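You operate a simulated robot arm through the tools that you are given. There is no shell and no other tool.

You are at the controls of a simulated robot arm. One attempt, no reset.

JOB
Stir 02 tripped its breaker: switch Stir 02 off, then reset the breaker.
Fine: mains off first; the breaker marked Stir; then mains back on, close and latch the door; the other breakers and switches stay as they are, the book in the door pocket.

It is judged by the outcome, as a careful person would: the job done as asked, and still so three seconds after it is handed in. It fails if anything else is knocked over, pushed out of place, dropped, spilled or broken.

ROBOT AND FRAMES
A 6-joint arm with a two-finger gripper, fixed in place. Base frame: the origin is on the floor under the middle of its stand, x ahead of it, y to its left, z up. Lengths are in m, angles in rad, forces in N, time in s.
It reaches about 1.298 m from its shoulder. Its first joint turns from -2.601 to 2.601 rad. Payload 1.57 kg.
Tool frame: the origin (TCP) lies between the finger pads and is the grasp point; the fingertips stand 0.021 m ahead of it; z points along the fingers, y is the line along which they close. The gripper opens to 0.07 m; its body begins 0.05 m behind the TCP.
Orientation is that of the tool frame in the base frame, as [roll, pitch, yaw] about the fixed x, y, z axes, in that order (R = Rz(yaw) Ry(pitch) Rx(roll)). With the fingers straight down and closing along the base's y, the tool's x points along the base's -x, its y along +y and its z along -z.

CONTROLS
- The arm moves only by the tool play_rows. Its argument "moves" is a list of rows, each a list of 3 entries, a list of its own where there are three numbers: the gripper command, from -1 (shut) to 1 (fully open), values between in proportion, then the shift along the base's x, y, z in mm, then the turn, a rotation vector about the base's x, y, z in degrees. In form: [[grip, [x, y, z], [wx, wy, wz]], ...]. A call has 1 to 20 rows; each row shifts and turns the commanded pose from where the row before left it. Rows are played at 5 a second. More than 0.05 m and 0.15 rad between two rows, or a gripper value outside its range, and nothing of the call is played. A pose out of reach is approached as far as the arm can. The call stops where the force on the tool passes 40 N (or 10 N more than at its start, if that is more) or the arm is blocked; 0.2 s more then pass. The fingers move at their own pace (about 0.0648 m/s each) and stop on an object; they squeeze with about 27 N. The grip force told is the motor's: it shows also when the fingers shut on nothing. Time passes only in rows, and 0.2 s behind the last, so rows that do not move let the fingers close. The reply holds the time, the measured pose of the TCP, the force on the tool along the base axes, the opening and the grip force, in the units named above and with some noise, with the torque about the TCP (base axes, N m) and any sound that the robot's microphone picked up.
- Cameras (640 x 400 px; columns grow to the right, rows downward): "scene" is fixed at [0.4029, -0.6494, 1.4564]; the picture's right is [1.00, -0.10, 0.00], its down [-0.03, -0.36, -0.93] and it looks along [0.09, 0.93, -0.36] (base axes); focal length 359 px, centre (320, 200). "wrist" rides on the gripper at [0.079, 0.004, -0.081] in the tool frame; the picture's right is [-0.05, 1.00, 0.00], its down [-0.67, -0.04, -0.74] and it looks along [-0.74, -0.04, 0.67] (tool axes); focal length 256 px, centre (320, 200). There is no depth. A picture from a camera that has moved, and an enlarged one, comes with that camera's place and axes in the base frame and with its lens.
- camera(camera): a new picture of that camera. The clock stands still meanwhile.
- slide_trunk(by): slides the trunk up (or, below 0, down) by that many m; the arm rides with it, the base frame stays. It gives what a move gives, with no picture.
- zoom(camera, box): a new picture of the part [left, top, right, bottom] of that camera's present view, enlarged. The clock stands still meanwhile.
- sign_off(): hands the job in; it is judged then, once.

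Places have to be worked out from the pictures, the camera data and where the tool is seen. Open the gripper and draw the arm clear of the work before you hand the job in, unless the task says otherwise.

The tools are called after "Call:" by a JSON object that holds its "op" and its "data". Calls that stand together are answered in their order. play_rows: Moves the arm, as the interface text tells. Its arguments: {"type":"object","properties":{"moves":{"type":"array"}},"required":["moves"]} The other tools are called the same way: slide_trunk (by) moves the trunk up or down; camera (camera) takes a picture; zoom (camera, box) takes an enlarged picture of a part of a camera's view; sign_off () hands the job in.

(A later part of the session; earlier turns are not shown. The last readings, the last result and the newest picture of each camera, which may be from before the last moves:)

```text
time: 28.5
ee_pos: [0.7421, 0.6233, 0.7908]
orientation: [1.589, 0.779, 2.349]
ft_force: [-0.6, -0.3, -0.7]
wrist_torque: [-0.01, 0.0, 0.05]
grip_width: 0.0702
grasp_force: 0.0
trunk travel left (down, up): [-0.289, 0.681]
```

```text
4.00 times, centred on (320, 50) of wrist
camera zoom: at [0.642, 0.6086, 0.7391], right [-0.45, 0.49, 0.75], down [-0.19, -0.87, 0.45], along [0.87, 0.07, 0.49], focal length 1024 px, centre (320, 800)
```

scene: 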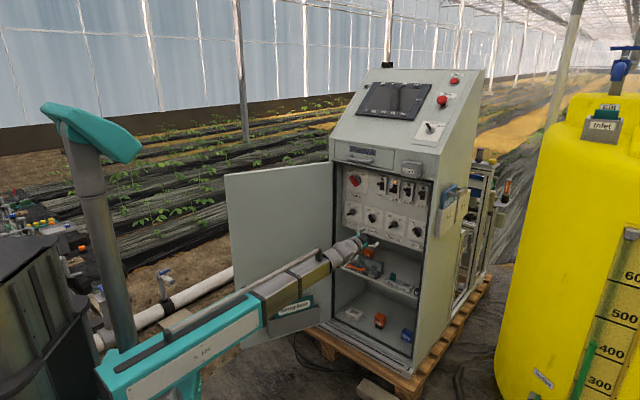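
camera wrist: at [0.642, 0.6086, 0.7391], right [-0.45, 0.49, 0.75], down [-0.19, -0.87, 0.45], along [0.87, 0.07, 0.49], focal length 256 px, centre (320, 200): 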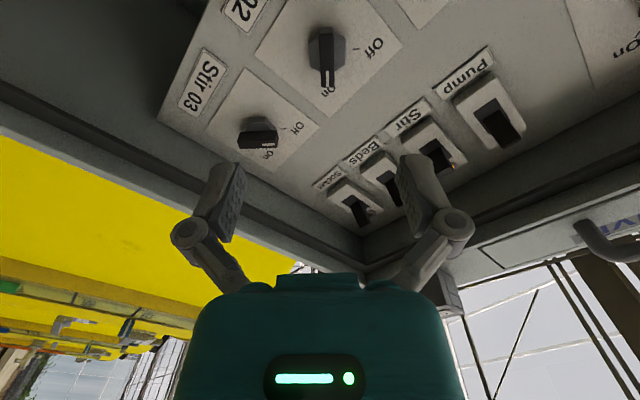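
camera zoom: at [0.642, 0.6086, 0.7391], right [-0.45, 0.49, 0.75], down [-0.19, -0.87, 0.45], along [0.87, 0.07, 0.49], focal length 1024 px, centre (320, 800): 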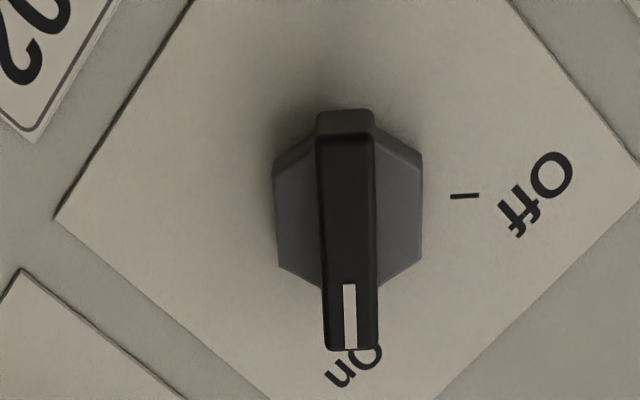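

The knob sits about 5.6 mm left and 3 mm up of the tool axis, bar front about 0.116 m beyond the fingertips. I correct and approach in small rows.

Call:
{"op": "slide_trunk", "data": {"by": 0.003}}

Call:
{"op": "play_rows", "data": {"moves": [[1, [14, 21.4, 0], [0, 0, 0]], [1, [18, 17.4, 0], [0, 0, 0]], [1, [18, 17.4, 0], [0, 0, 0]], [1, [14, 13.5, 0], [0, 0, 0]], [1, [7, 6.8, 0], [0, 0, 0]], [1, [0, 0, 0], [0, 0, 0]]]}}

Call:
{"op": "camera", "data": {"camera": "wrist"}}

Call:
{"op": "zoom", "data": {"camera": "scene", "box": [340, 180, 440, 250]}}

```text
time: 29.1
ee_pos: [0.7423, 0.6231, 0.7947]
orientation: [1.59, 0.78, 2.349]
ft_force: [0.1, 0.4, 0.1]
wrist_torque: [0.02, -0.02, 0.02]
grip_width: 0.07
grasp_force: 0.0
trunk travel left (down, up): [-0.292, 0.678]
```

```text
time: 30.4
ee_pos: [0.8141, 0.7002, 0.7926]
orientation: [1.594, 0.78, 2.352]
ft_force: [0.2, -0.8, -0.8]
wrist_torque: [0.01, 0.01, -0.04]
grip_width: 0.0701
grasp_force: 0.0
trunk travel left (down, up): [-0.292, 0.678]
```

```text
taken
camera wrist: at [0.7125, 0.6855, 0.7419], right [-0.45, 0.49, 0.75], down [-0.19, -0.87, 0.45], along [0.87, 0.07, 0.49], focal length 256 px, centre (320, 200)
```

wrist: 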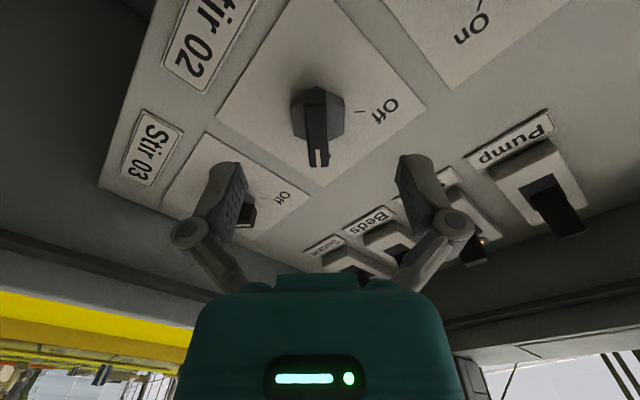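

```text
5.71 times, centred on (390, 215) of scene
camera zoom: at [0.4029, -0.6494, 1.4564], right [1.0, -0.1, 0.0], down [-0.03, -0.36, -0.93], along [0.09, 0.93, -0.36], focal length 2054 px, centre (-80, 114)
```

zoom: 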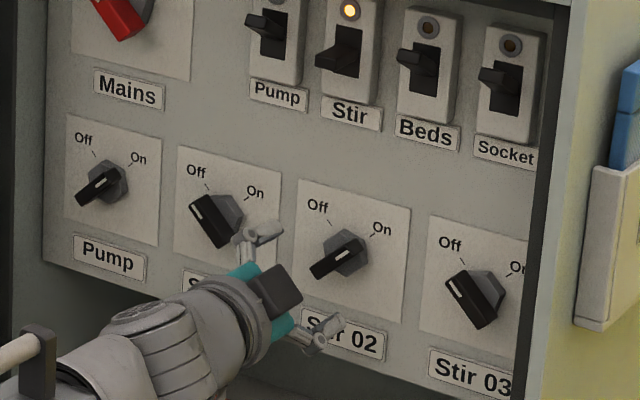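

Aligned within 2 mm; the bar front is ~11 mm beyond the fingertips. I advance 23 mm and close on the Stir 02 handle.

Call:
{"op": "play_rows", "data": {"moves": [[1, [6.2, 4.8, 0], [0, 0, 0]], [1, [5.5, 5.3, 0], [0, 0, 0]], [1, [5.5, 5.3, 0], [0, 0, 0]], [1, [0, 0, 0], [0, 0, 0]]]}}

Call:
{"op": "camera", "data": {"camera": "wrist"}}

```text
time: 31.4
ee_pos: [0.8313, 0.7144, 0.7944]
orientation: [1.588, 0.78, 2.348]
ft_force: [0.4, -0.5, -0.5]
wrist_torque: [0.0, 0.04, 0.0]
grip_width: 0.0701
grasp_force: 0.0
trunk travel left (down, up): [-0.292, 0.678]
```

```text
taken
camera wrist: at [0.7305, 0.7002, 0.7421], right [-0.45, 0.49, 0.75], down [-0.19, -0.87, 0.45], along [0.87, 0.07, 0.49], focal length 256 px, centre (320, 200)
```

wrist: 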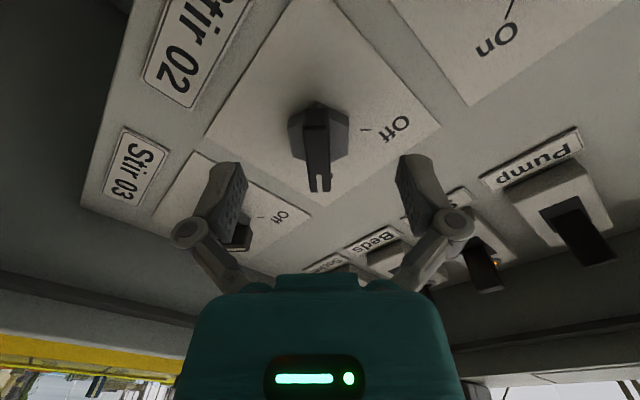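

Tips are about 11 mm past the bar front with no contact. I close the gripper.

Call:
{"op": "play_rows", "data": {"moves": [[-1, [0, 0, 0], [0, 0, 0]], [-1, [0, 0, 0], [0, 0, 0]], [-1, [0, 0, 0], [0, 0, 0]], [-1, [0, 0, 0], [0, 0, 0]], [-1, [0, 0, 0], [0, 0, 0]]]}}

Call:
{"op": "camera", "data": {"camera": "wrist"}}

```text
time: 32.6
ee_pos: [0.8326, 0.714, 0.7927]
orientation: [1.591, 0.782, 2.347]
ft_force: [-2.2, -11.2, -9.7]
wrist_torque: [-0.23, -0.04, -0.1]
grip_width: 0.0119
grasp_force: 32.2
trunk travel left (down, up): [-0.292, 0.678]
```

```text
taken
camera wrist: at [0.731, 0.6995, 0.7416], right [-0.45, 0.49, 0.75], down [-0.19, -0.87, 0.45], along [0.87, 0.06, 0.49], focal length 256 px, centre (320, 200)
```

wrist: 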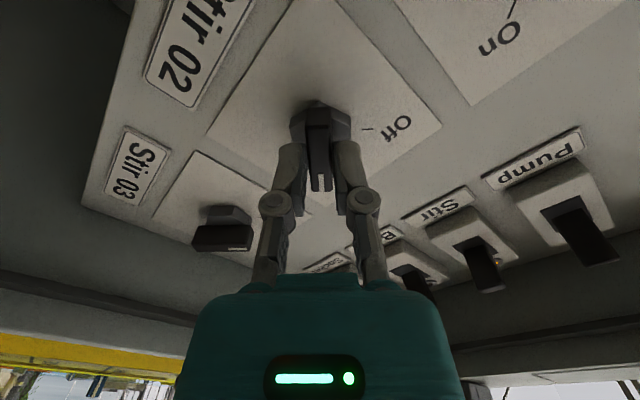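

Gripped on the Stir 02 handle (11.9 mm). I rotate counter-clockwise in modest steps, checking forces.

Call:
{"op": "play_rows", "data": {"moves": [[-1, [0.5, -0.5, 0], [-4.3, -4.17, 0]], [-1, [0, 0, 0], [-4.3, -4.17, 0]], [-1, [0, 0, 0], [-4.3, -4.17, 0]], [-1, [0, 0, 0], [-4.3, -4.17, 0]], [-1, [0, 0, 0], [0, 0, 0]]]}}

```text
time: 33.9
ee_pos: [0.8328, 0.7134, 0.7944]
orientation: [1.603, 1.201, 2.361]
ft_force: [-5.9, -20.9, -17.6]
wrist_torque: [-0.23, 0.26, -0.15]
grip_width: 0.012
grasp_force: 31.9
trunk travel left (down, up): [-0.292, 0.678]
```

Rotation works; the load suggests the tool sits ~2 mm high. I ease the trunk down 2 mm, then continue turning.

Call:
{"op": "slide_trunk", "data": {"by": -0.002}}

Call:
{"op": "play_rows", "data": {"moves": [[-1, [0, -1.4, 0], [-4.3, -4.17, 0]], [-1, [0, 0, 0], [-4.3, -4.17, 0]], [-1, [0, 0, 0], [-4.3, -4.17, 0]], [-1, [0, 0, 0], [-4.3, -4.17, 0]], [-1, [0, 0, 0], [0, 0, 0]]]}}

```text
time: 34.4
ee_pos: [0.8328, 0.7139, 0.7941]
orientation: [1.598, 1.198, 2.355]
ft_force: [4.4, -11.3, 3.6]
wrist_torque: [-0.29, 0.23, 0.02]
grip_width: 0.0122
grasp_force: 32.2
trunk travel left (down, up): [-0.29, 0.68]
```

```text
time: 35.6
ee_pos: [0.8316, 0.7134, 0.7935]
orientation: [-1.744, 1.524, -0.988]
ft_force: [21.3, 8.0, 10.9]
wrist_torque: [0.14, -0.1, -0.08]
grip_width: 0.012
grasp_force: 32.4
trunk travel left (down, up): [-0.29, 0.68]
```

Halfway: the bar is vertical and forces are tolerable. I continue to the Off mark.

Call:
{"op": "play_rows", "data": {"moves": [[-1, [1, 0, 0], [-4.3, -4.17, 0]], [-1, [0, 0, 0], [-4.3, -4.17, 0]], [-1, [0, 0, 0], [-4.3, -4.17, 0]], [-1, [0, 0, 0], [-4.3, -4.17, 0]], [-1, [0, 0, 0], [-4.3, -4.17, 0]], [-1, [0, 0, 0], [0, 0, 0]]]}}

```text
time: 37.0
ee_pos: [0.833, 0.7128, 0.7944]
orientation: [-1.573, 1.003, -0.819]
ft_force: [0.6, -20.0, -12.5]
wrist_torque: [-0.2, 0.25, -0.26]
grip_width: 0.0122
grasp_force: 32.2
trunk travel left (down, up): [-0.29, 0.68]
```

At −32.5°. I finish the last ~14°, shifting 1 mm right to relieve side load.

Call:
{"op": "play_rows", "data": {"moves": [[-1, [0.8, -0.8, 0], [-3.6, -3.47, 0]], [-1, [0, 0, 0], [-3.6, -3.47, 0]], [-1, [0, 0, 0], [-3, -2.9, 0]], [-1, [0, 0, 0], [0, 0, 0]]]}}

Call:
{"op": "camera", "data": {"camera": "wrist"}}

Call:
{"op": "zoom", "data": {"camera": "scene", "box": [340, 180, 440, 250]}}

```text
time: 38.0
ee_pos: [0.8336, 0.7134, 0.7947]
orientation: [-1.568, 0.756, -0.813]
ft_force: [-10.5, -13.7, -15.3]
wrist_torque: [0.2, 0.52, 0.11]
grip_width: 0.012
grasp_force: 32.0
trunk travel left (down, up): [-0.29, 0.68]
```

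```text
taken
camera wrist: at [0.8117, 0.6171, 0.7364], right [-0.5, 0.53, -0.69], down [-0.86, -0.18, 0.48], along [0.13, 0.83, 0.54], focal length 256 px, centre (320, 200)
```

wrist: 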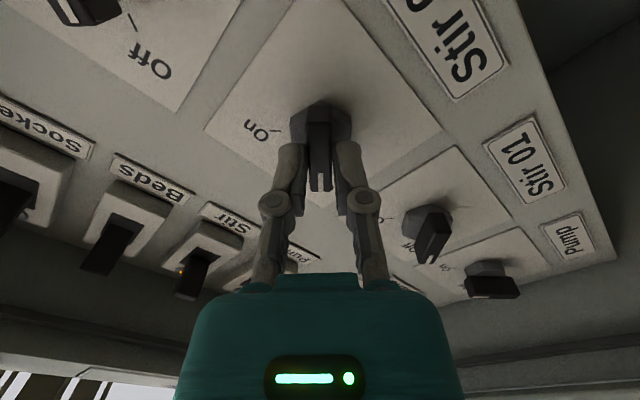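

```text
5.71 times, centred on (390, 215) of scene
camera zoom: at [0.4029, -0.6494, 1.4564], right [1.0, -0.1, 0.0], down [-0.03, -0.36, -0.93], along [0.09, 0.93, -0.36], focal length 2054 px, centre (-80, 114)
```

zoom: 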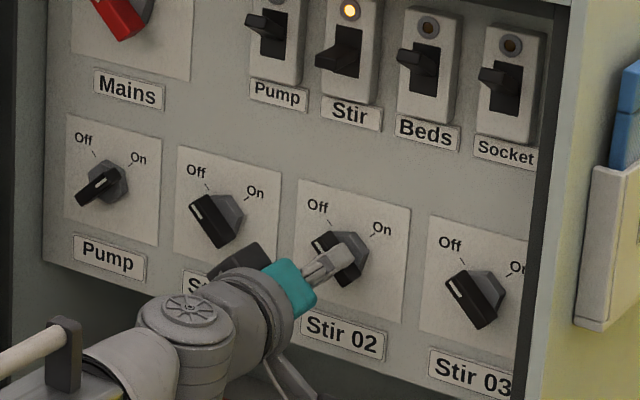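

Stir 02's handle is at Off against its stop. I open and back straight out.

Call:
{"op": "play_rows", "data": {"moves": [[1, [0, 0, 0], [0, 0, 0]], [1, [0, 0, 0], [0, 0, 0]], [1, [0, 0, 0], [0, 0, 0]], [1, [0, 0, 0], [0, 0, 0]], [1, [-14.4, -13.9, 0], [0, 0, 0]], [1, [-21.6, -20.8, 0], [0, 0, 0]], [1, [-28.8, -27.8, 0], [0, 0, 0]], [1, [-28.8, -27.8, 0], [0, 0, 0]], [1, [0, 0, 0], [0, 0, 0]]]}}

Call:
{"op": "zoom", "data": {"camera": "scene", "box": [330, 160, 440, 250]}}

Call:
{"op": "camera", "data": {"camera": "wrist"}}

```text
time: 40.0
ee_pos: [0.7391, 0.6215, 0.7954]
orientation: [-1.566, 0.756, -0.812]
ft_force: [-0.9, 0.2, -0.1]
wrist_torque: [-0.01, 0.01, 0.01]
grip_width: 0.0701
grasp_force: 0.1
out of reach, approached as far as the arm can: row 6
trunk travel left (down, up): [-0.29, 0.68]
```

```text
4.44 times, centred on (385, 205) of scene
camera zoom: at [0.4029, -0.6494, 1.4564], right [1.0, -0.1, 0.0], down [-0.03, -0.36, -0.93], along [0.09, 0.93, -0.36], focal length 1597 px, centre (31, 178)
```

zoom: 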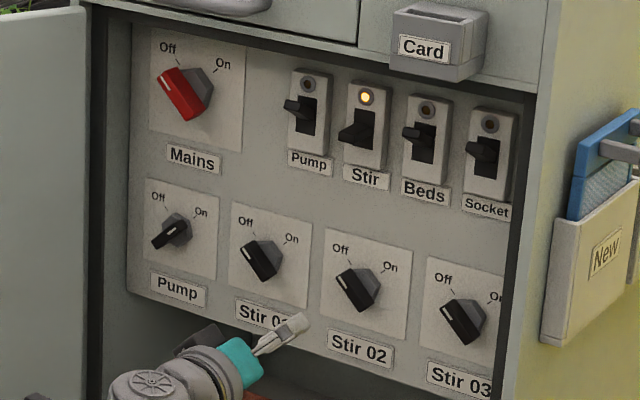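

```text
taken
camera wrist: at [0.7182, 0.5256, 0.7373], right [-0.49, 0.53, -0.69], down [-0.86, -0.18, 0.48], along [0.13, 0.83, 0.54], focal length 256 px, centre (320, 200)
```

wrist: 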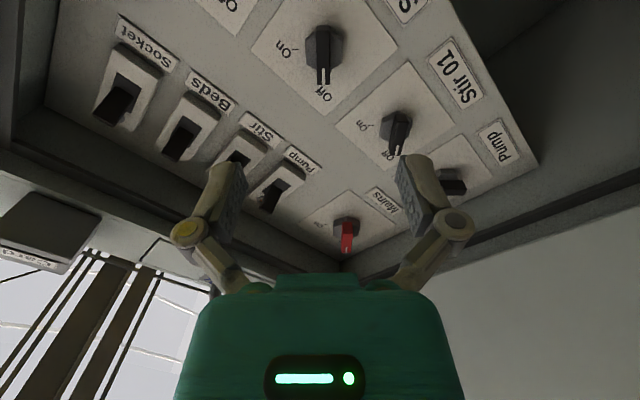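

Stir 02 is Off and Mains is Off. Next is the Stir breaker (slot near r-aligned point (0.858, 0.745), z≈0.96); I bring the roll back to level closing and raise the trunk to that height.

Call:
{"op": "play_rows", "data": {"moves": [[1, [-0.9, 0.9, 0], [5.6, 5.42, 0]], [1, [-0.9, 0.9, 0], [5.6, 5.42, 0]], [1, [-0.9, 0.9, 0], [5.6, 5.42, 0]], [1, [-0.9, 0.9, 0], [5.6, 5.42, 0]], [1, [-0.9, 0.9, 0], [5.6, 5.42, 0]], [1, [-0.9, 0.9, 0], [5.6, 5.42, 0]], [1, [0, 0, 0], [0, 0, 0]]]}}

Call:
{"op": "slide_trunk", "data": {"by": 0.165}}

Call:
{"op": "camera", "data": {"camera": "wrist"}}

Call:
{"op": "camera", "data": {"camera": "scene"}}

```text
time: 41.6
ee_pos: [0.7333, 0.6277, 0.7937]
orientation: [2.989, 1.566, -2.536]
ft_force: [0.2, 0.4, 0.3]
wrist_torque: [0.03, 0.01, -0.01]
grip_width: 0.0703
grasp_force: 0.1
trunk travel left (down, up): [-0.29, 0.68]
```

```text
time: 43.5
ee_pos: [0.7335, 0.628, 0.959]
orientation: [3.087, 1.566, -2.438]
ft_force: [-0.2, 0.6, -0.1]
wrist_torque: [0.02, 0.03, -0.01]
grip_width: 0.0699
grasp_force: 0.1
trunk travel left (down, up): [-0.455, 0.515]
```

```text
taken
camera wrist: at [0.6716, 0.5735, 0.8793], right [-0.69, 0.73, 0.05], down [-0.51, -0.54, 0.67], along [0.52, 0.43, 0.74], focal length 256 px, centre (320, 200)
```

wrist: 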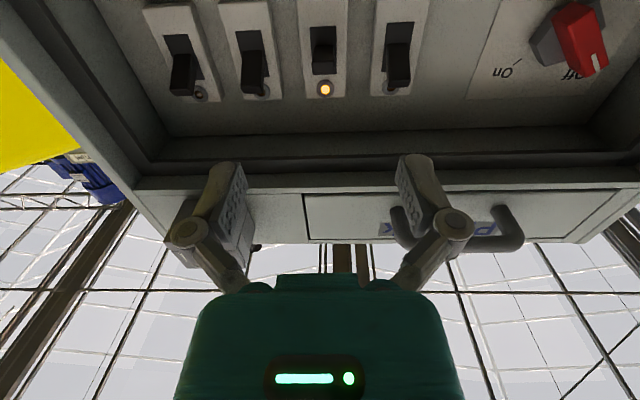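

```text
taken
```

scene: 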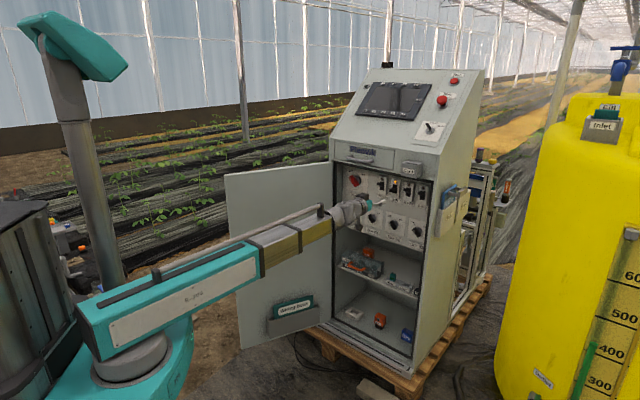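

The lit Stir breaker is straight ahead of the tool. I zoom to measure the lever's lateral offset and distance.

Call:
{"op": "zoom", "data": {"camera": "wrist", "box": [220, 0, 420, 125]}}

Call:
{"op": "zoom", "data": {"camera": "scene", "box": [340, 160, 430, 220]}}

```text
3.20 times, centred on (320, 62) of wrist
camera zoom: at [0.6716, 0.5735, 0.8793], right [-0.69, 0.73, 0.05], down [-0.51, -0.54, 0.67], along [0.52, 0.43, 0.74], focal length 819 px, centre (320, 640)
```

zoom: 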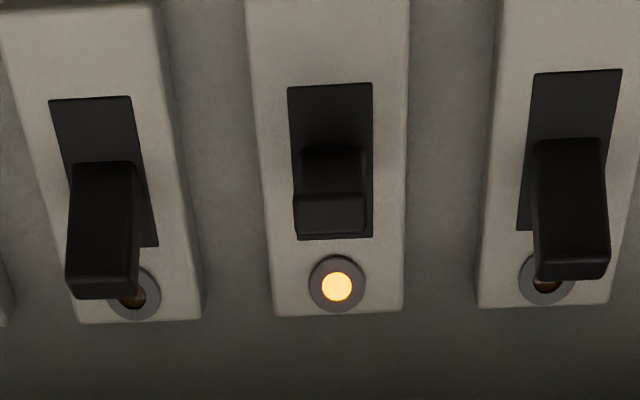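

```text
6.67 times, centred on (385, 190) of scene
camera zoom: at [0.4029, -0.6494, 1.4564], right [1.0, -0.1, 0.0], down [-0.03, -0.36, -0.93], along [0.09, 0.93, -0.36], focal length 2396 px, centre (-113, 267)
```

zoom: 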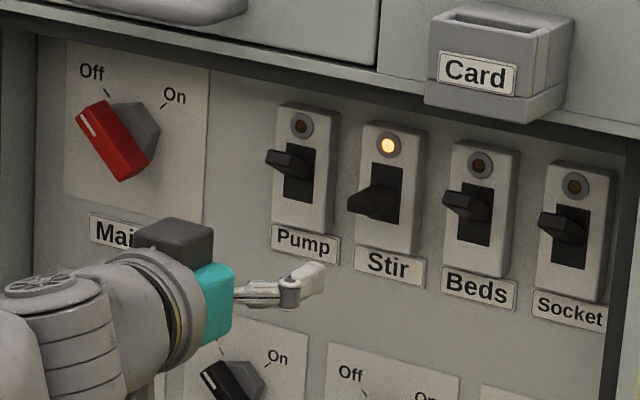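

The Stir lever is centred ~3.5 mm left and ~5 mm below the TCP, tip ~0.12 m ahead. I narrow the jaws to 40 mm (to keep clear of neighbouring levers), correct, and approach most of the way.

Call:
{"op": "slide_trunk", "data": {"by": -0.005}}

Call:
{"op": "play_rows", "data": {"moves": [[0.15, [-2.4, 2.5, 0], [0, 0, 0]], [0.15, [14.4, 13.9, 0], [0, 0, 0]], [0.15, [14.4, 13.9, 0], [0, 0, 0]], [0.15, [14.4, 13.9, 0], [0, 0, 0]], [0.15, [14.4, 13.9, 0], [0, 0, 0]], [0.15, [7.2, 7, 0], [0, 0, 0]], [0.15, [0, 0, 0], [0, 0, 0]]]}}

Call:
{"op": "camera", "data": {"camera": "wrist"}}

Call:
{"op": "zoom", "data": {"camera": "scene", "box": [340, 160, 430, 220]}}

```text
time: 44.0
ee_pos: [0.7337, 0.6279, 0.9533]
orientation: [3.094, 1.568, -2.433]
ft_force: [-0.1, 0.2, 0.1]
wrist_torque: [-0.04, 0.02, -0.03]
grip_width: 0.0701
grasp_force: 0.0
trunk travel left (down, up): [-0.45, 0.52]
```

```text
time: 45.6
ee_pos: [0.7961, 0.6919, 0.9537]
orientation: [3.114, 1.565, -2.412]
ft_force: [-0.2, 0.1, -0.2]
wrist_torque: [-0.01, 0.0, 0.0]
grip_width: 0.0405
grasp_force: 0.2
trunk travel left (down, up): [-0.45, 0.52]
```

```text
taken
camera wrist: at [0.7337, 0.6379, 0.8743], right [-0.69, 0.73, 0.05], down [-0.51, -0.54, 0.67], along [0.52, 0.43, 0.74], focal length 256 px, centre (320, 200)
```

wrist: 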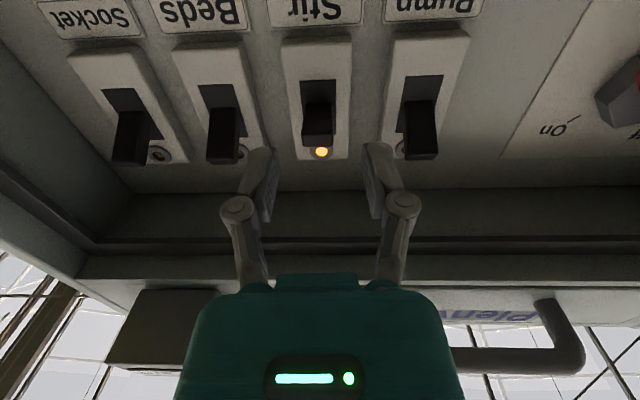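

```text
6.67 times, centred on (385, 190) of scene
camera zoom: at [0.4029, -0.6494, 1.4564], right [1.0, -0.1, 0.0], down [-0.03, -0.36, -0.93], along [0.09, 0.93, -0.36], focal length 2396 px, centre (-113, 267)
```

zoom: 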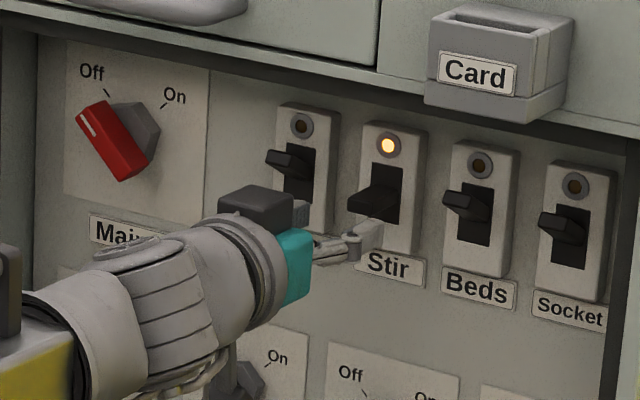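

Fingers straddle the lever laterally. I advance another 20 mm (fingertips still short of the breaker body) and look again.

Call:
{"op": "play_rows", "data": {"moves": [[0.15, [5, 4.8, 0], [0, 0, 0]], [0.15, [5, 4.8, 0], [0, 0, 0]], [0.15, [4.4, 4.3, 0], [0, 0, 0]], [0.15, [0, 0, 0], [0, 0, 0]]]}}

Call:
{"op": "zoom", "data": {"camera": "wrist", "box": [200, 60, 440, 210]}}

Call:
{"op": "zoom", "data": {"camera": "scene", "box": [360, 170, 420, 210]}}

```text
time: 46.6
ee_pos: [0.8106, 0.7051, 0.9546]
orientation: [3.107, 1.563, -2.417]
ft_force: [0.5, 0.4, 0.1]
wrist_torque: [-0.03, -0.01, 0.01]
grip_width: 0.0404
grasp_force: 0.0
trunk travel left (down, up): [-0.45, 0.52]
```

```text
2.67 times, centred on (320, 135) of wrist
camera zoom: at [0.7482, 0.6521, 0.8743], right [-0.69, 0.73, 0.05], down [-0.51, -0.53, 0.67], along [0.52, 0.43, 0.74], focal length 683 px, centre (320, 373)
```

zoom: 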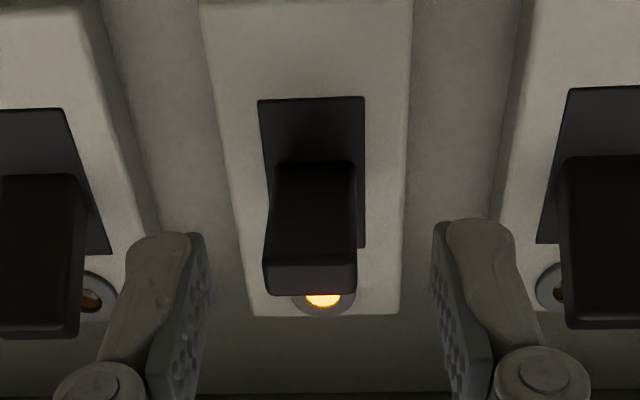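

```text
10.00 times, centred on (390, 190) of scene
camera zoom: at [0.4029, -0.6494, 1.4564], right [1.0, -0.1, 0.0], down [-0.03, -0.36, -0.93], along [0.09, 0.93, -0.36], focal length 3594 px, centre (-380, 300)
```

zoom: 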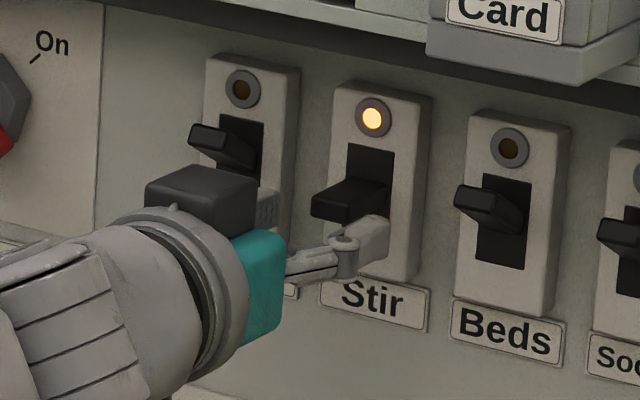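

The fingertips are now level with the lever's tip, at the right height. I advance 15 mm more so the pads overlap the lever.

Call:
{"op": "play_rows", "data": {"moves": [[0.15, [3.6, 3.5, 0], [0, 0, 0]], [0.15, [3.6, 3.5, 0], [0, 0, 0]], [0.15, [3.6, 3.5, 0], [0, 0, 0]], [0.15, [0, 0, 0], [0, 0, 0]]]}}

Call:
{"op": "zoom", "data": {"camera": "wrist", "box": [200, 60, 440, 210]}}

Call:
{"op": "zoom", "data": {"camera": "scene", "box": [360, 170, 420, 210]}}

```text
time: 47.6
ee_pos: [0.8215, 0.7167, 0.9532]
orientation: [3.064, 1.565, -2.459]
ft_force: [0.6, 0.5, -0.1]
wrist_torque: [-0.01, 0.0, -0.02]
grip_width: 0.0405
grasp_force: 0.0
trunk travel left (down, up): [-0.45, 0.52]
```

```text
2.67 times, centred on (320, 135) of wrist
camera zoom: at [0.7592, 0.6631, 0.8743], right [-0.69, 0.73, 0.05], down [-0.51, -0.54, 0.67], along [0.52, 0.43, 0.74], focal length 683 px, centre (320, 373)
```

zoom: 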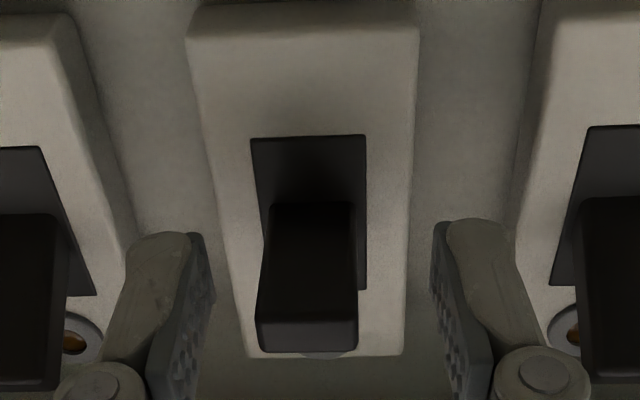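

```text
10.00 times, centred on (390, 190) of scene
camera zoom: at [0.4029, -0.6494, 1.4564], right [1.0, -0.1, 0.0], down [-0.03, -0.36, -0.93], along [0.09, 0.93, -0.36], focal length 3594 px, centre (-380, 300)
```

zoom: 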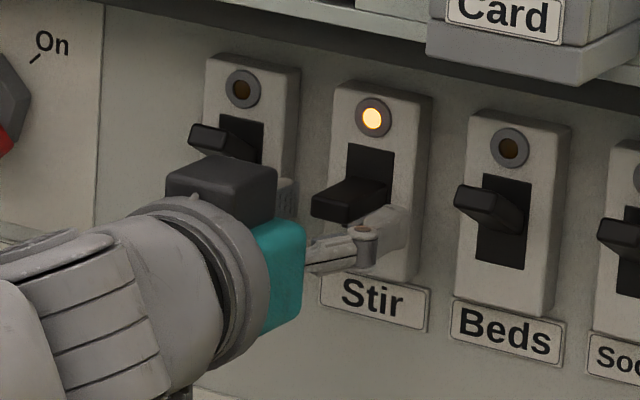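

The lever is between the pads with no contact on neighbours. I close the gripper on it.

Call:
{"op": "play_rows", "data": {"moves": [[-1, [0, 0, 0], [0, 0, 0]], [-1, [0, 0, 0], [0, 0, 0]], [-1, [0, 0, 0], [0, 0, 0]], [-1, [0, 0, 0], [0, 0, 0]]]}}

Call:
{"op": "zoom", "data": {"camera": "wrist", "box": [200, 60, 440, 210]}}

```text
time: 48.6
ee_pos: [0.8235, 0.7142, 0.9541]
orientation: [2.894, 1.565, -2.634]
ft_force: [6.3, -12.1, -2.1]
wrist_torque: [-0.07, -0.01, 0.08]
grip_width: 0.018
grasp_force: 32.4
trunk travel left (down, up): [-0.45, 0.52]
```

```text
2.67 times, centred on (320, 135) of wrist
camera zoom: at [0.7604, 0.6617, 0.8744], right [-0.68, 0.73, 0.05], down [-0.52, -0.53, 0.67], along [0.52, 0.43, 0.74], focal length 683 px, centre (320, 373)
```

zoom: 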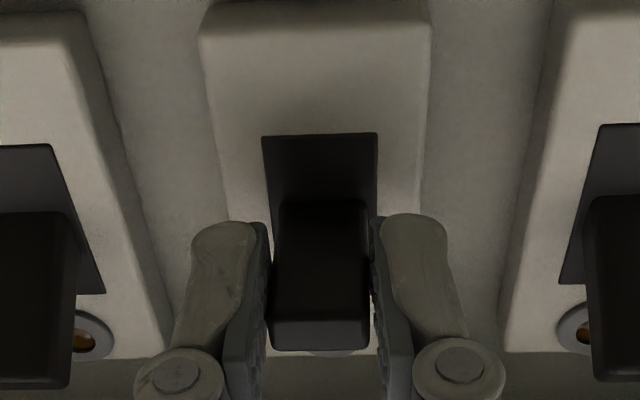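

The lever is gripped (18 mm wide). I relieve the side load, then push the lever down with the trunk in small steps.

Call:
{"op": "play_rows", "data": {"moves": [[-1, [1, -1, 0], [0, 0, 0]], [-1, [0, 0, 0], [0, 0, 0]]]}}

Call:
{"op": "slide_trunk", "data": {"by": -0.006}}

Call:
{"op": "slide_trunk", "data": {"by": -0.006}}

Call:
{"op": "zoom", "data": {"camera": "wrist", "box": [200, 60, 440, 210]}}

Call:
{"op": "zoom", "data": {"camera": "scene", "box": [360, 170, 420, 210]}}

```text
time: 49.2
ee_pos: [0.8236, 0.7156, 0.9545]
orientation: [2.933, 1.565, -2.594]
ft_force: [5.8, -6.3, 1.3]
wrist_torque: [0.11, 0.01, 0.13]
grip_width: 0.0182
grasp_force: 31.5
trunk travel left (down, up): [-0.45, 0.52]
```

```text
time: 49.7
ee_pos: [0.8223, 0.7144, 0.9497]
orientation: [3.013, 1.568, -2.513]
ft_force: [7.8, -1.4, 17.0]
wrist_torque: [0.44, -0.43, 0.22]
grip_width: 0.0183
grasp_force: 32.4
trunk travel left (down, up): [-0.444, 0.526]
```

```text
time: 50.3
ee_pos: [0.8217, 0.7134, 0.9421]
orientation: [3.014, 1.565, -2.513]
ft_force: [1.8, -9.1, 4.6]
wrist_torque: [0.17, -0.21, -0.05]
grip_width: 0.0174
grasp_force: 32.1
trunk travel left (down, up): [-0.438, 0.532]
```

```text
2.67 times, centred on (320, 135) of wrist
camera zoom: at [0.7596, 0.6602, 0.8628], right [-0.69, 0.73, 0.05], down [-0.51, -0.54, 0.67], along [0.52, 0.43, 0.74], focal length 683 px, centre (320, 373)
```

zoom: 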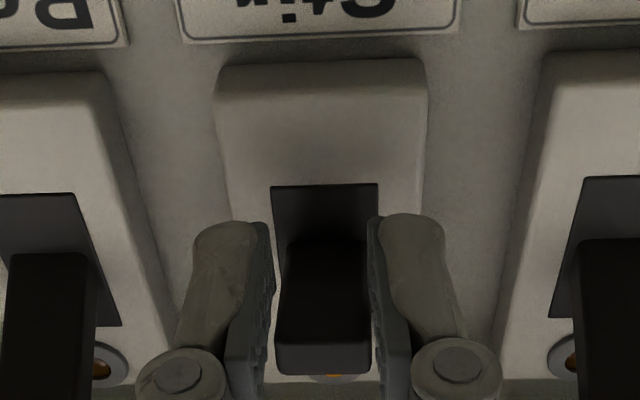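

```text
10.00 times, centred on (390, 190) of scene
camera zoom: at [0.4029, -0.6494, 1.4564], right [1.0, -0.1, 0.0], down [-0.03, -0.36, -0.93], along [0.09, 0.93, -0.36], focal length 3594 px, centre (-380, 300)
```

zoom: 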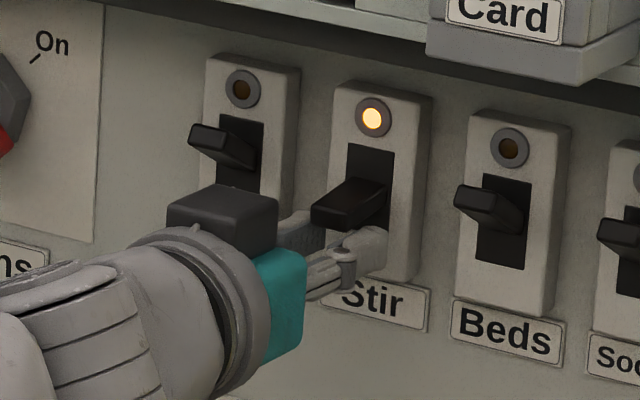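

The lever slipped through the pads under its spring, so gripping isn't the way. I'll release, back off, and push it down from above with closed fingertips instead.

Call:
{"op": "play_rows", "data": {"moves": [[0.15, [0, 0, 0], [0, 0, 0]], [0.15, [0, 0, 0], [0, 0, 0]], [0.15, [-14.4, -13.9, 0], [0, 0, 0]], [0.15, [-17, -16.5, 0], [0, 0, 0]], [-1, [0, 0, 0], [0, 0, 0]], [-1, [0, 0, 0], [0, 0, 0]], [-1, [0, 0, 0], [0, 0, 0]]]}}

Call:
{"op": "slide_trunk", "data": {"by": 0.042}}

Call:
{"op": "camera", "data": {"camera": "wrist"}}

Call:
{"op": "zoom", "data": {"camera": "scene", "box": [350, 160, 425, 210]}}

```text
time: 51.9
ee_pos: [0.7917, 0.6851, 0.9426]
orientation: [3.091, 1.563, -2.434]
ft_force: [0.2, -0.1, 1.1]
wrist_torque: [0.0, -0.03, -0.01]
grip_width: 0.0
grasp_force: 27.2
trunk travel left (down, up): [-0.438, 0.532]
```

```text
time: 52.7
ee_pos: [0.7917, 0.684, 0.9833]
orientation: [3.091, 1.564, -2.435]
ft_force: [-0.1, -0.1, 0.0]
wrist_torque: [0.0, 0.0, 0.03]
grip_width: 0.0
grasp_force: 26.2
trunk travel left (down, up): [-0.48, 0.49]
```

```text
taken
camera wrist: at [0.7293, 0.6314, 0.9042], right [-0.69, 0.73, 0.05], down [-0.51, -0.53, 0.67], along [0.52, 0.43, 0.74], focal length 256 px, centre (320, 200)
```

wrist: 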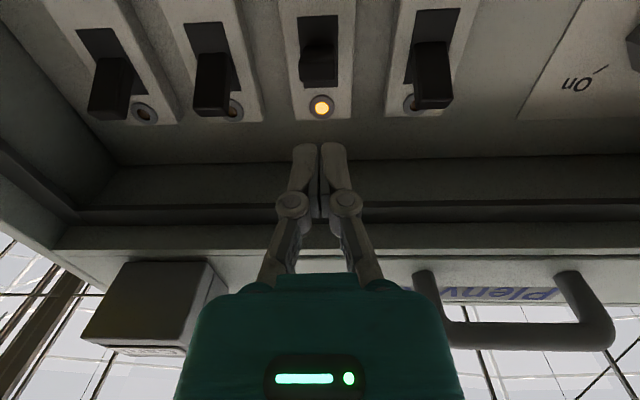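

```text
8.00 times, centred on (388, 185) of scene
camera zoom: at [0.4029, -0.6494, 1.4564], right [1.0, -0.1, 0.0], down [-0.03, -0.36, -0.93], along [0.09, 0.93, -0.36], focal length 2875 px, centre (-220, 320)
```

zoom: 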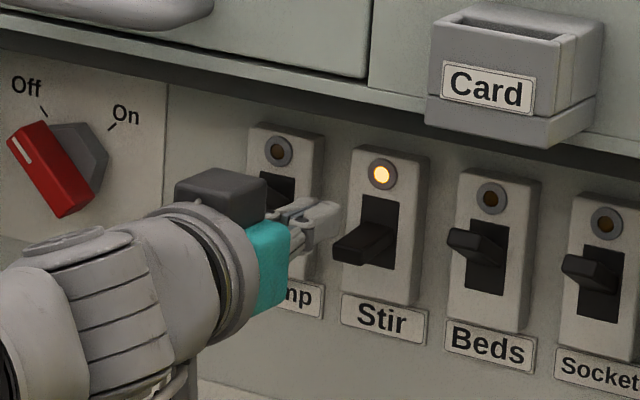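

The closed fingers are above and in front of the Stir lever. I advance over its top, stopping short of the breaker face.

Call:
{"op": "play_rows", "data": {"moves": [[-1, [9, 8.8, 0], [0, 0, 0]], [-1, [9, 8.8, 0], [0, 0, 0]], [-1, [9, 8.8, 0], [0, 0, 0]], [-1, [0, 0, 0], [0, 0, 0]]]}}

Call:
{"op": "camera", "data": {"camera": "wrist"}}

Call:
{"op": "zoom", "data": {"camera": "scene", "box": [350, 160, 425, 210]}}

```text
time: 53.7
ee_pos: [0.8194, 0.7125, 0.9828]
orientation: [3.085, 1.564, -2.443]
ft_force: [-0.6, 0.6, -0.6]
wrist_torque: [0.01, -0.05, -0.03]
grip_width: 0.0002
grasp_force: 27.6
trunk travel left (down, up): [-0.48, 0.49]
```

```text
taken
camera wrist: at [0.7564, 0.658, 0.9042], right [-0.69, 0.73, 0.05], down [-0.51, -0.53, 0.67], along [0.52, 0.43, 0.74], focal length 256 px, centre (320, 200)
```

wrist: 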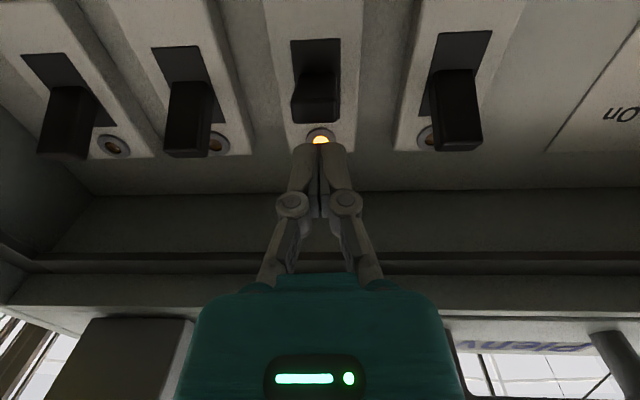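

```text
8.00 times, centred on (388, 185) of scene
camera zoom: at [0.4029, -0.6494, 1.4564], right [1.0, -0.1, 0.0], down [-0.03, -0.36, -0.93], along [0.09, 0.93, -0.36], focal length 2875 px, centre (-220, 320)
```

zoom: 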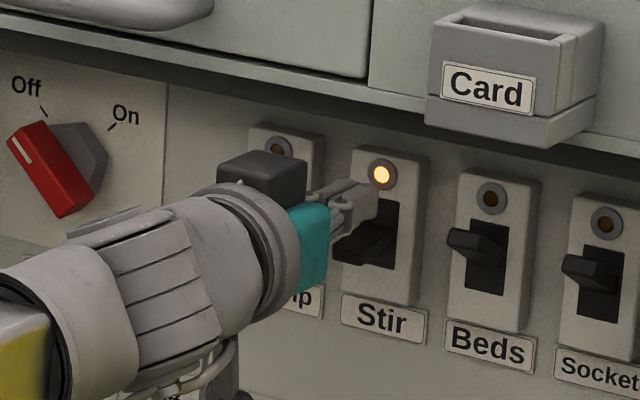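

The fingertips are just above the lever's outer end. I lower the trunk in steps to press the lever down, watching force.

Call:
{"op": "slide_trunk", "data": {"by": -0.02}}

Call:
{"op": "slide_trunk", "data": {"by": -0.006}}

Call:
{"op": "slide_trunk", "data": {"by": -0.005}}

Call:
{"op": "zoom", "data": {"camera": "scene", "box": [350, 160, 425, 210]}}

Call:
{"op": "zoom", "data": {"camera": "wrist", "box": [200, 60, 440, 210]}}

```text
time: 54.4
ee_pos: [0.8187, 0.7123, 0.9638]
orientation: [3.097, 1.565, -2.432]
ft_force: [0.0, 0.7, 0.1]
wrist_torque: [0.01, 0.06, 0.0]
grip_width: 0.0001
grasp_force: 26.8
trunk travel left (down, up): [-0.46, 0.51]
```

```text
time: 55.0
ee_pos: [0.8189, 0.7115, 0.9577]
orientation: [3.096, 1.565, -2.429]
ft_force: [-0.8, -0.6, 0.3]
wrist_torque: [0.01, 0.0, 0.04]
grip_width: 0.0
grasp_force: 27.4
trunk travel left (down, up): [-0.454, 0.516]
```

```text
time: 55.5
ee_pos: [0.8173, 0.7097, 0.955]
orientation: [2.991, 1.568, -2.536]
ft_force: [-2.0, -2.6, 21.4]
wrist_torque: [0.4, -0.22, -0.04]
grip_width: 0.0
grasp_force: 27.3
trunk travel left (down, up): [-0.449, 0.521]
```

```text
8.00 times, centred on (388, 185) of scene
camera zoom: at [0.4029, -0.6494, 1.4564], right [1.0, -0.1, 0.0], down [-0.03, -0.36, -0.93], along [0.09, 0.93, -0.36], focal length 2875 px, centre (-220, 320)
```

zoom: 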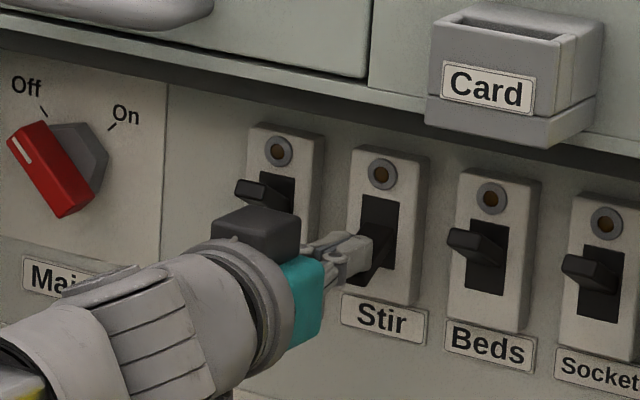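

```text
2.67 times, centred on (320, 135) of wrist
camera zoom: at [0.755, 0.6562, 0.8762], right [-0.68, 0.73, 0.05], down [-0.52, -0.54, 0.67], along [0.52, 0.43, 0.74], focal length 683 px, centre (320, 373)
```

zoom: 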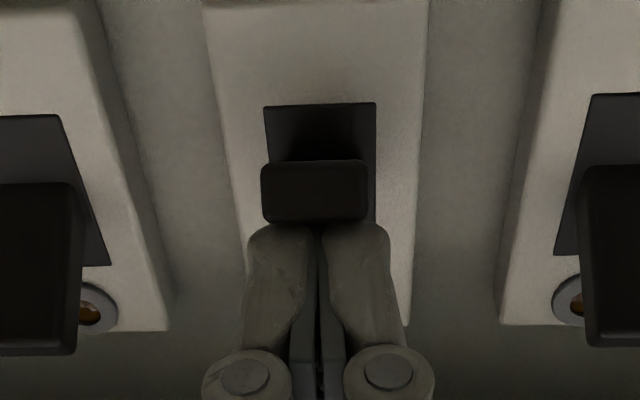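

The trip lamp has gone out as the lever went down (21 N). I press 3 mm further to make sure it's fully at the bottom before going up.

Call:
{"op": "slide_trunk", "data": {"by": -0.003}}

Call:
{"op": "zoom", "data": {"camera": "wrist", "box": [200, 60, 440, 210]}}

```text
time: 56.0
ee_pos: [0.8168, 0.7083, 0.955]
orientation: [2.981, 1.569, -2.544]
ft_force: [-3.1, -4.6, 35.1]
wrist_torque: [0.56, -0.42, -0.09]
grip_width: 0.0059
grasp_force: 28.9
trunk travel left (down, up): [-0.446, 0.524]
```

```text
2.67 times, centred on (320, 135) of wrist
camera zoom: at [0.754, 0.6552, 0.8748], right [-0.68, 0.73, 0.05], down [-0.52, -0.54, 0.67], along [0.51, 0.43, 0.74], focal length 683 px, centre (320, 373)
```

zoom: 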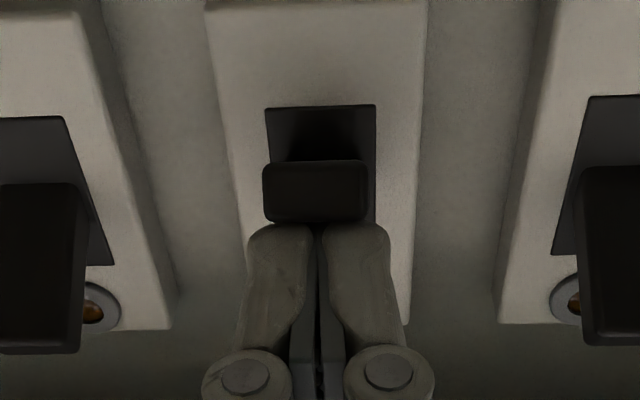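

The lever is hard on its bottom stop (35 N, no travel). I lift off, back out, drop below the lever, and come in underneath to push it up.

Call:
{"op": "slide_trunk", "data": {"by": 0.012}}

Call:
{"op": "play_rows", "data": {"moves": [[-1, [-10, -9.6, 0], [0, 0, 0]], [-1, [-10, -9.6, 0], [0, 0, 0]], [-1, [-10, -9.6, 0], [0, 0, 0]], [-1, [0, 0, 0], [0, 0, 0]]]}}

Call:
{"op": "slide_trunk", "data": {"by": -0.062}}

Call:
{"op": "camera", "data": {"camera": "wrist"}}

Call:
{"op": "zoom", "data": {"camera": "scene", "box": [350, 160, 425, 210]}}

```text
time: 56.6
ee_pos: [0.8191, 0.7117, 0.9604]
orientation: [3.131, 1.565, -2.396]
ft_force: [-0.1, 0.7, -0.3]
wrist_torque: [0.03, 0.01, 0.0]
grip_width: 0.0002
grasp_force: 28.3
trunk travel left (down, up): [-0.458, 0.512]
```

```text
time: 57.6
ee_pos: [0.7896, 0.6814, 0.9616]
orientation: [3.111, 1.563, -2.418]
ft_force: [-1.1, -1.0, -0.9]
wrist_torque: [0.05, -0.01, -0.02]
grip_width: 0.0
grasp_force: 28.6
trunk travel left (down, up): [-0.458, 0.512]
```

```text
time: 58.6
ee_pos: [0.7888, 0.6824, 0.8999]
orientation: [3.098, 1.564, -2.429]
ft_force: [-0.1, 0.3, 0.0]
wrist_torque: [-0.01, 0.0, 0.02]
grip_width: 0.0
grasp_force: 28.5
trunk travel left (down, up): [-0.396, 0.574]
```

```text
taken
camera wrist: at [0.7264, 0.628, 0.8202], right [-0.69, 0.73, 0.05], down [-0.51, -0.53, 0.67], along [0.52, 0.43, 0.74], focal length 256 px, centre (320, 200)
```

wrist: 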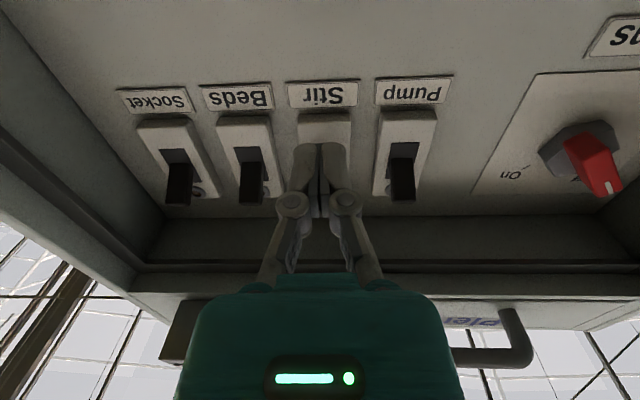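

```text
8.00 times, centred on (388, 185) of scene
camera zoom: at [0.4029, -0.6494, 1.4564], right [1.0, -0.1, 0.0], down [-0.03, -0.36, -0.93], along [0.09, 0.93, -0.36], focal length 2875 px, centre (-220, 320)
```

zoom: 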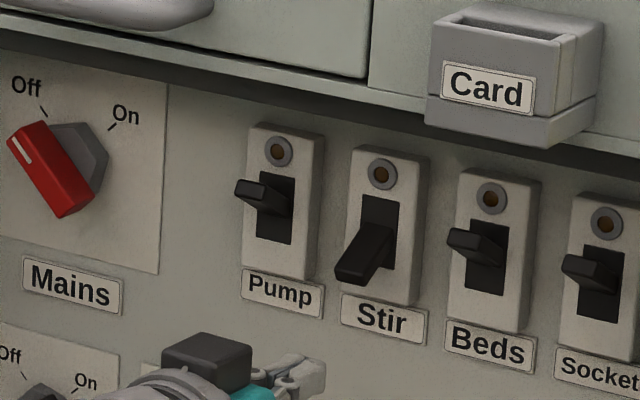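

The lever is down with the lamp out, and the fingers are below it. I advance under the lever and then raise the trunk in steps to push it up to On.

Call:
{"op": "play_rows", "data": {"moves": [[-1, [10.2, 9.4, 0], [0, 0, 0]], [-1, [10, 9.6, 0], [0, 0, 0]], [-1, [9.5, 9.2, 0], [0, 0, 0]], [-1, [0, 0, 0], [0, 0, 0]]]}}

Call:
{"op": "slide_trunk", "data": {"by": 0.02}}

Call:
{"op": "zoom", "data": {"camera": "scene", "box": [350, 160, 425, 210]}}

```text
time: 59.6
ee_pos: [0.818, 0.7108, 0.8987]
orientation: [3.114, 1.563, -2.413]
ft_force: [0.3, 0.6, 0.6]
wrist_torque: [0.02, -0.02, 0.0]
grip_width: 0.0001
grasp_force: 28.5
trunk travel left (down, up): [-0.396, 0.574]
```

```text
time: 60.3
ee_pos: [0.8177, 0.7102, 0.9195]
orientation: [3.088, 1.564, -2.441]
ft_force: [0.7, -0.5, 0.1]
wrist_torque: [0.02, 0.02, 0.0]
grip_width: 0.0002
grasp_force: 28.9
trunk travel left (down, up): [-0.416, 0.554]
```

```text
8.00 times, centred on (388, 185) of scene
camera zoom: at [0.4029, -0.6494, 1.4564], right [1.0, -0.1, 0.0], down [-0.03, -0.36, -0.93], along [0.09, 0.93, -0.36], focal length 2875 px, centre (-220, 320)
```

zoom: 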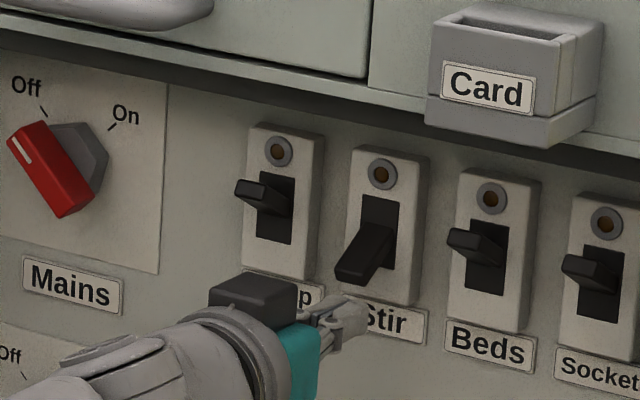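

Fingers are just under the lever, still unloaded. I keep raising in small steps.

Call:
{"op": "slide_trunk", "data": {"by": 0.01}}

Call:
{"op": "slide_trunk", "data": {"by": 0.008}}

Call:
{"op": "slide_trunk", "data": {"by": 0.006}}

Call:
{"op": "zoom", "data": {"camera": "scene", "box": [350, 160, 425, 210]}}

```text
time: 60.9
ee_pos: [0.8182, 0.7114, 0.9282]
orientation: [3.09, 1.565, -2.436]
ft_force: [0.2, -0.3, 0.6]
wrist_torque: [0.02, 0.02, 0.01]
grip_width: 0.0002
grasp_force: 28.4
trunk travel left (down, up): [-0.426, 0.544]
```

```text
time: 61.5
ee_pos: [0.818, 0.711, 0.938]
orientation: [3.089, 1.564, -2.439]
ft_force: [-0.5, 0.3, 0.8]
wrist_torque: [0.01, 0.02, 0.0]
grip_width: 0.0
grasp_force: 28.4
trunk travel left (down, up): [-0.434, 0.536]
```

```text
time: 62.0
ee_pos: [0.8185, 0.7112, 0.9446]
orientation: [3.092, 1.563, -2.436]
ft_force: [-0.3, -0.5, -1.1]
wrist_torque: [0.03, -0.03, 0.02]
grip_width: 0.0
grasp_force: 28.5
trunk travel left (down, up): [-0.44, 0.53]
```

```text
8.00 times, centred on (388, 185) of scene
camera zoom: at [0.4029, -0.6494, 1.4564], right [1.0, -0.1, 0.0], down [-0.03, -0.36, -0.93], along [0.09, 0.93, -0.36], focal length 2875 px, centre (-220, 320)
```

zoom: 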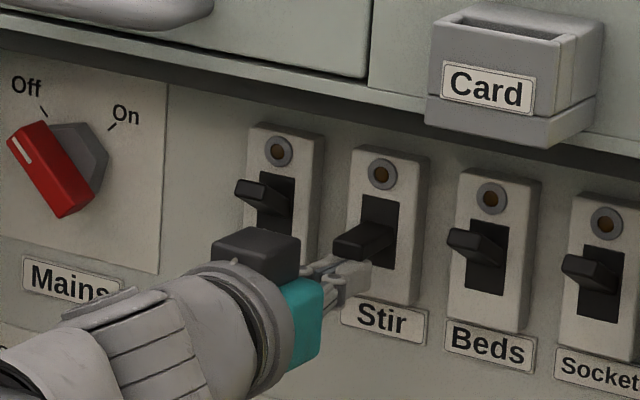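

The lever is rising with little force, now about mid-travel. I continue pushing up.

Call:
{"op": "slide_trunk", "data": {"by": 0.006}}

Call:
{"op": "slide_trunk", "data": {"by": 0.005}}

Call:
{"op": "slide_trunk", "data": {"by": 0.004}}

Call:
{"op": "zoom", "data": {"camera": "scene", "box": [350, 160, 425, 210]}}

Call:
{"op": "zoom", "data": {"camera": "wrist", "box": [200, 60, 440, 210]}}

```text
time: 62.6
ee_pos: [0.8181, 0.71, 0.949]
orientation: [3.082, 1.564, -2.445]
ft_force: [-0.3, 0.5, 0.4]
wrist_torque: [-0.03, 0.0, 0.01]
grip_width: 0.0001
grasp_force: 28.6
trunk travel left (down, up): [-0.446, 0.524]
```

```text
time: 63.1
ee_pos: [0.8199, 0.7109, 0.9551]
orientation: [3.083, 1.564, -2.443]
ft_force: [0.3, 0.1, 0.5]
wrist_torque: [0.02, -0.02, -0.03]
grip_width: 0.0002
grasp_force: 28.3
trunk travel left (down, up): [-0.451, 0.519]
```

```text
time: 63.6
ee_pos: [0.8177, 0.7116, 0.9585]
orientation: [3.092, 1.563, -2.436]
ft_force: [0.7, 0.0, -0.4]
wrist_torque: [-0.03, -0.02, 0.0]
grip_width: 0.0
grasp_force: 28.5
trunk travel left (down, up): [-0.455, 0.515]
```

```text
8.00 times, centred on (388, 185) of scene
camera zoom: at [0.4029, -0.6494, 1.4564], right [1.0, -0.1, 0.0], down [-0.03, -0.36, -0.93], along [0.09, 0.93, -0.36], focal length 2875 px, centre (-220, 320)
```

zoom: 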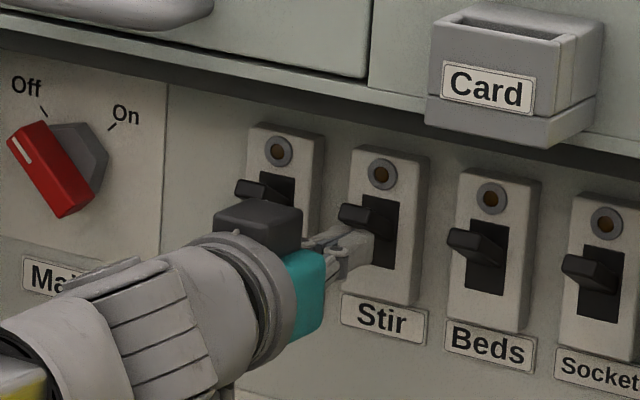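

```text
2.67 times, centred on (320, 135) of wrist
camera zoom: at [0.7557, 0.6575, 0.8793], right [-0.69, 0.73, 0.05], down [-0.51, -0.53, 0.67], along [0.52, 0.43, 0.74], focal length 683 px, centre (320, 373)
```

zoom: 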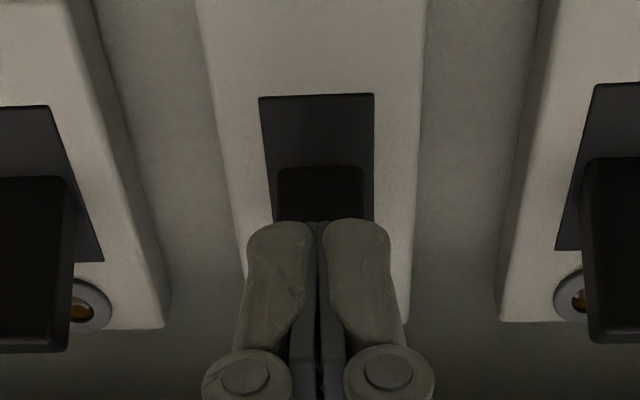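

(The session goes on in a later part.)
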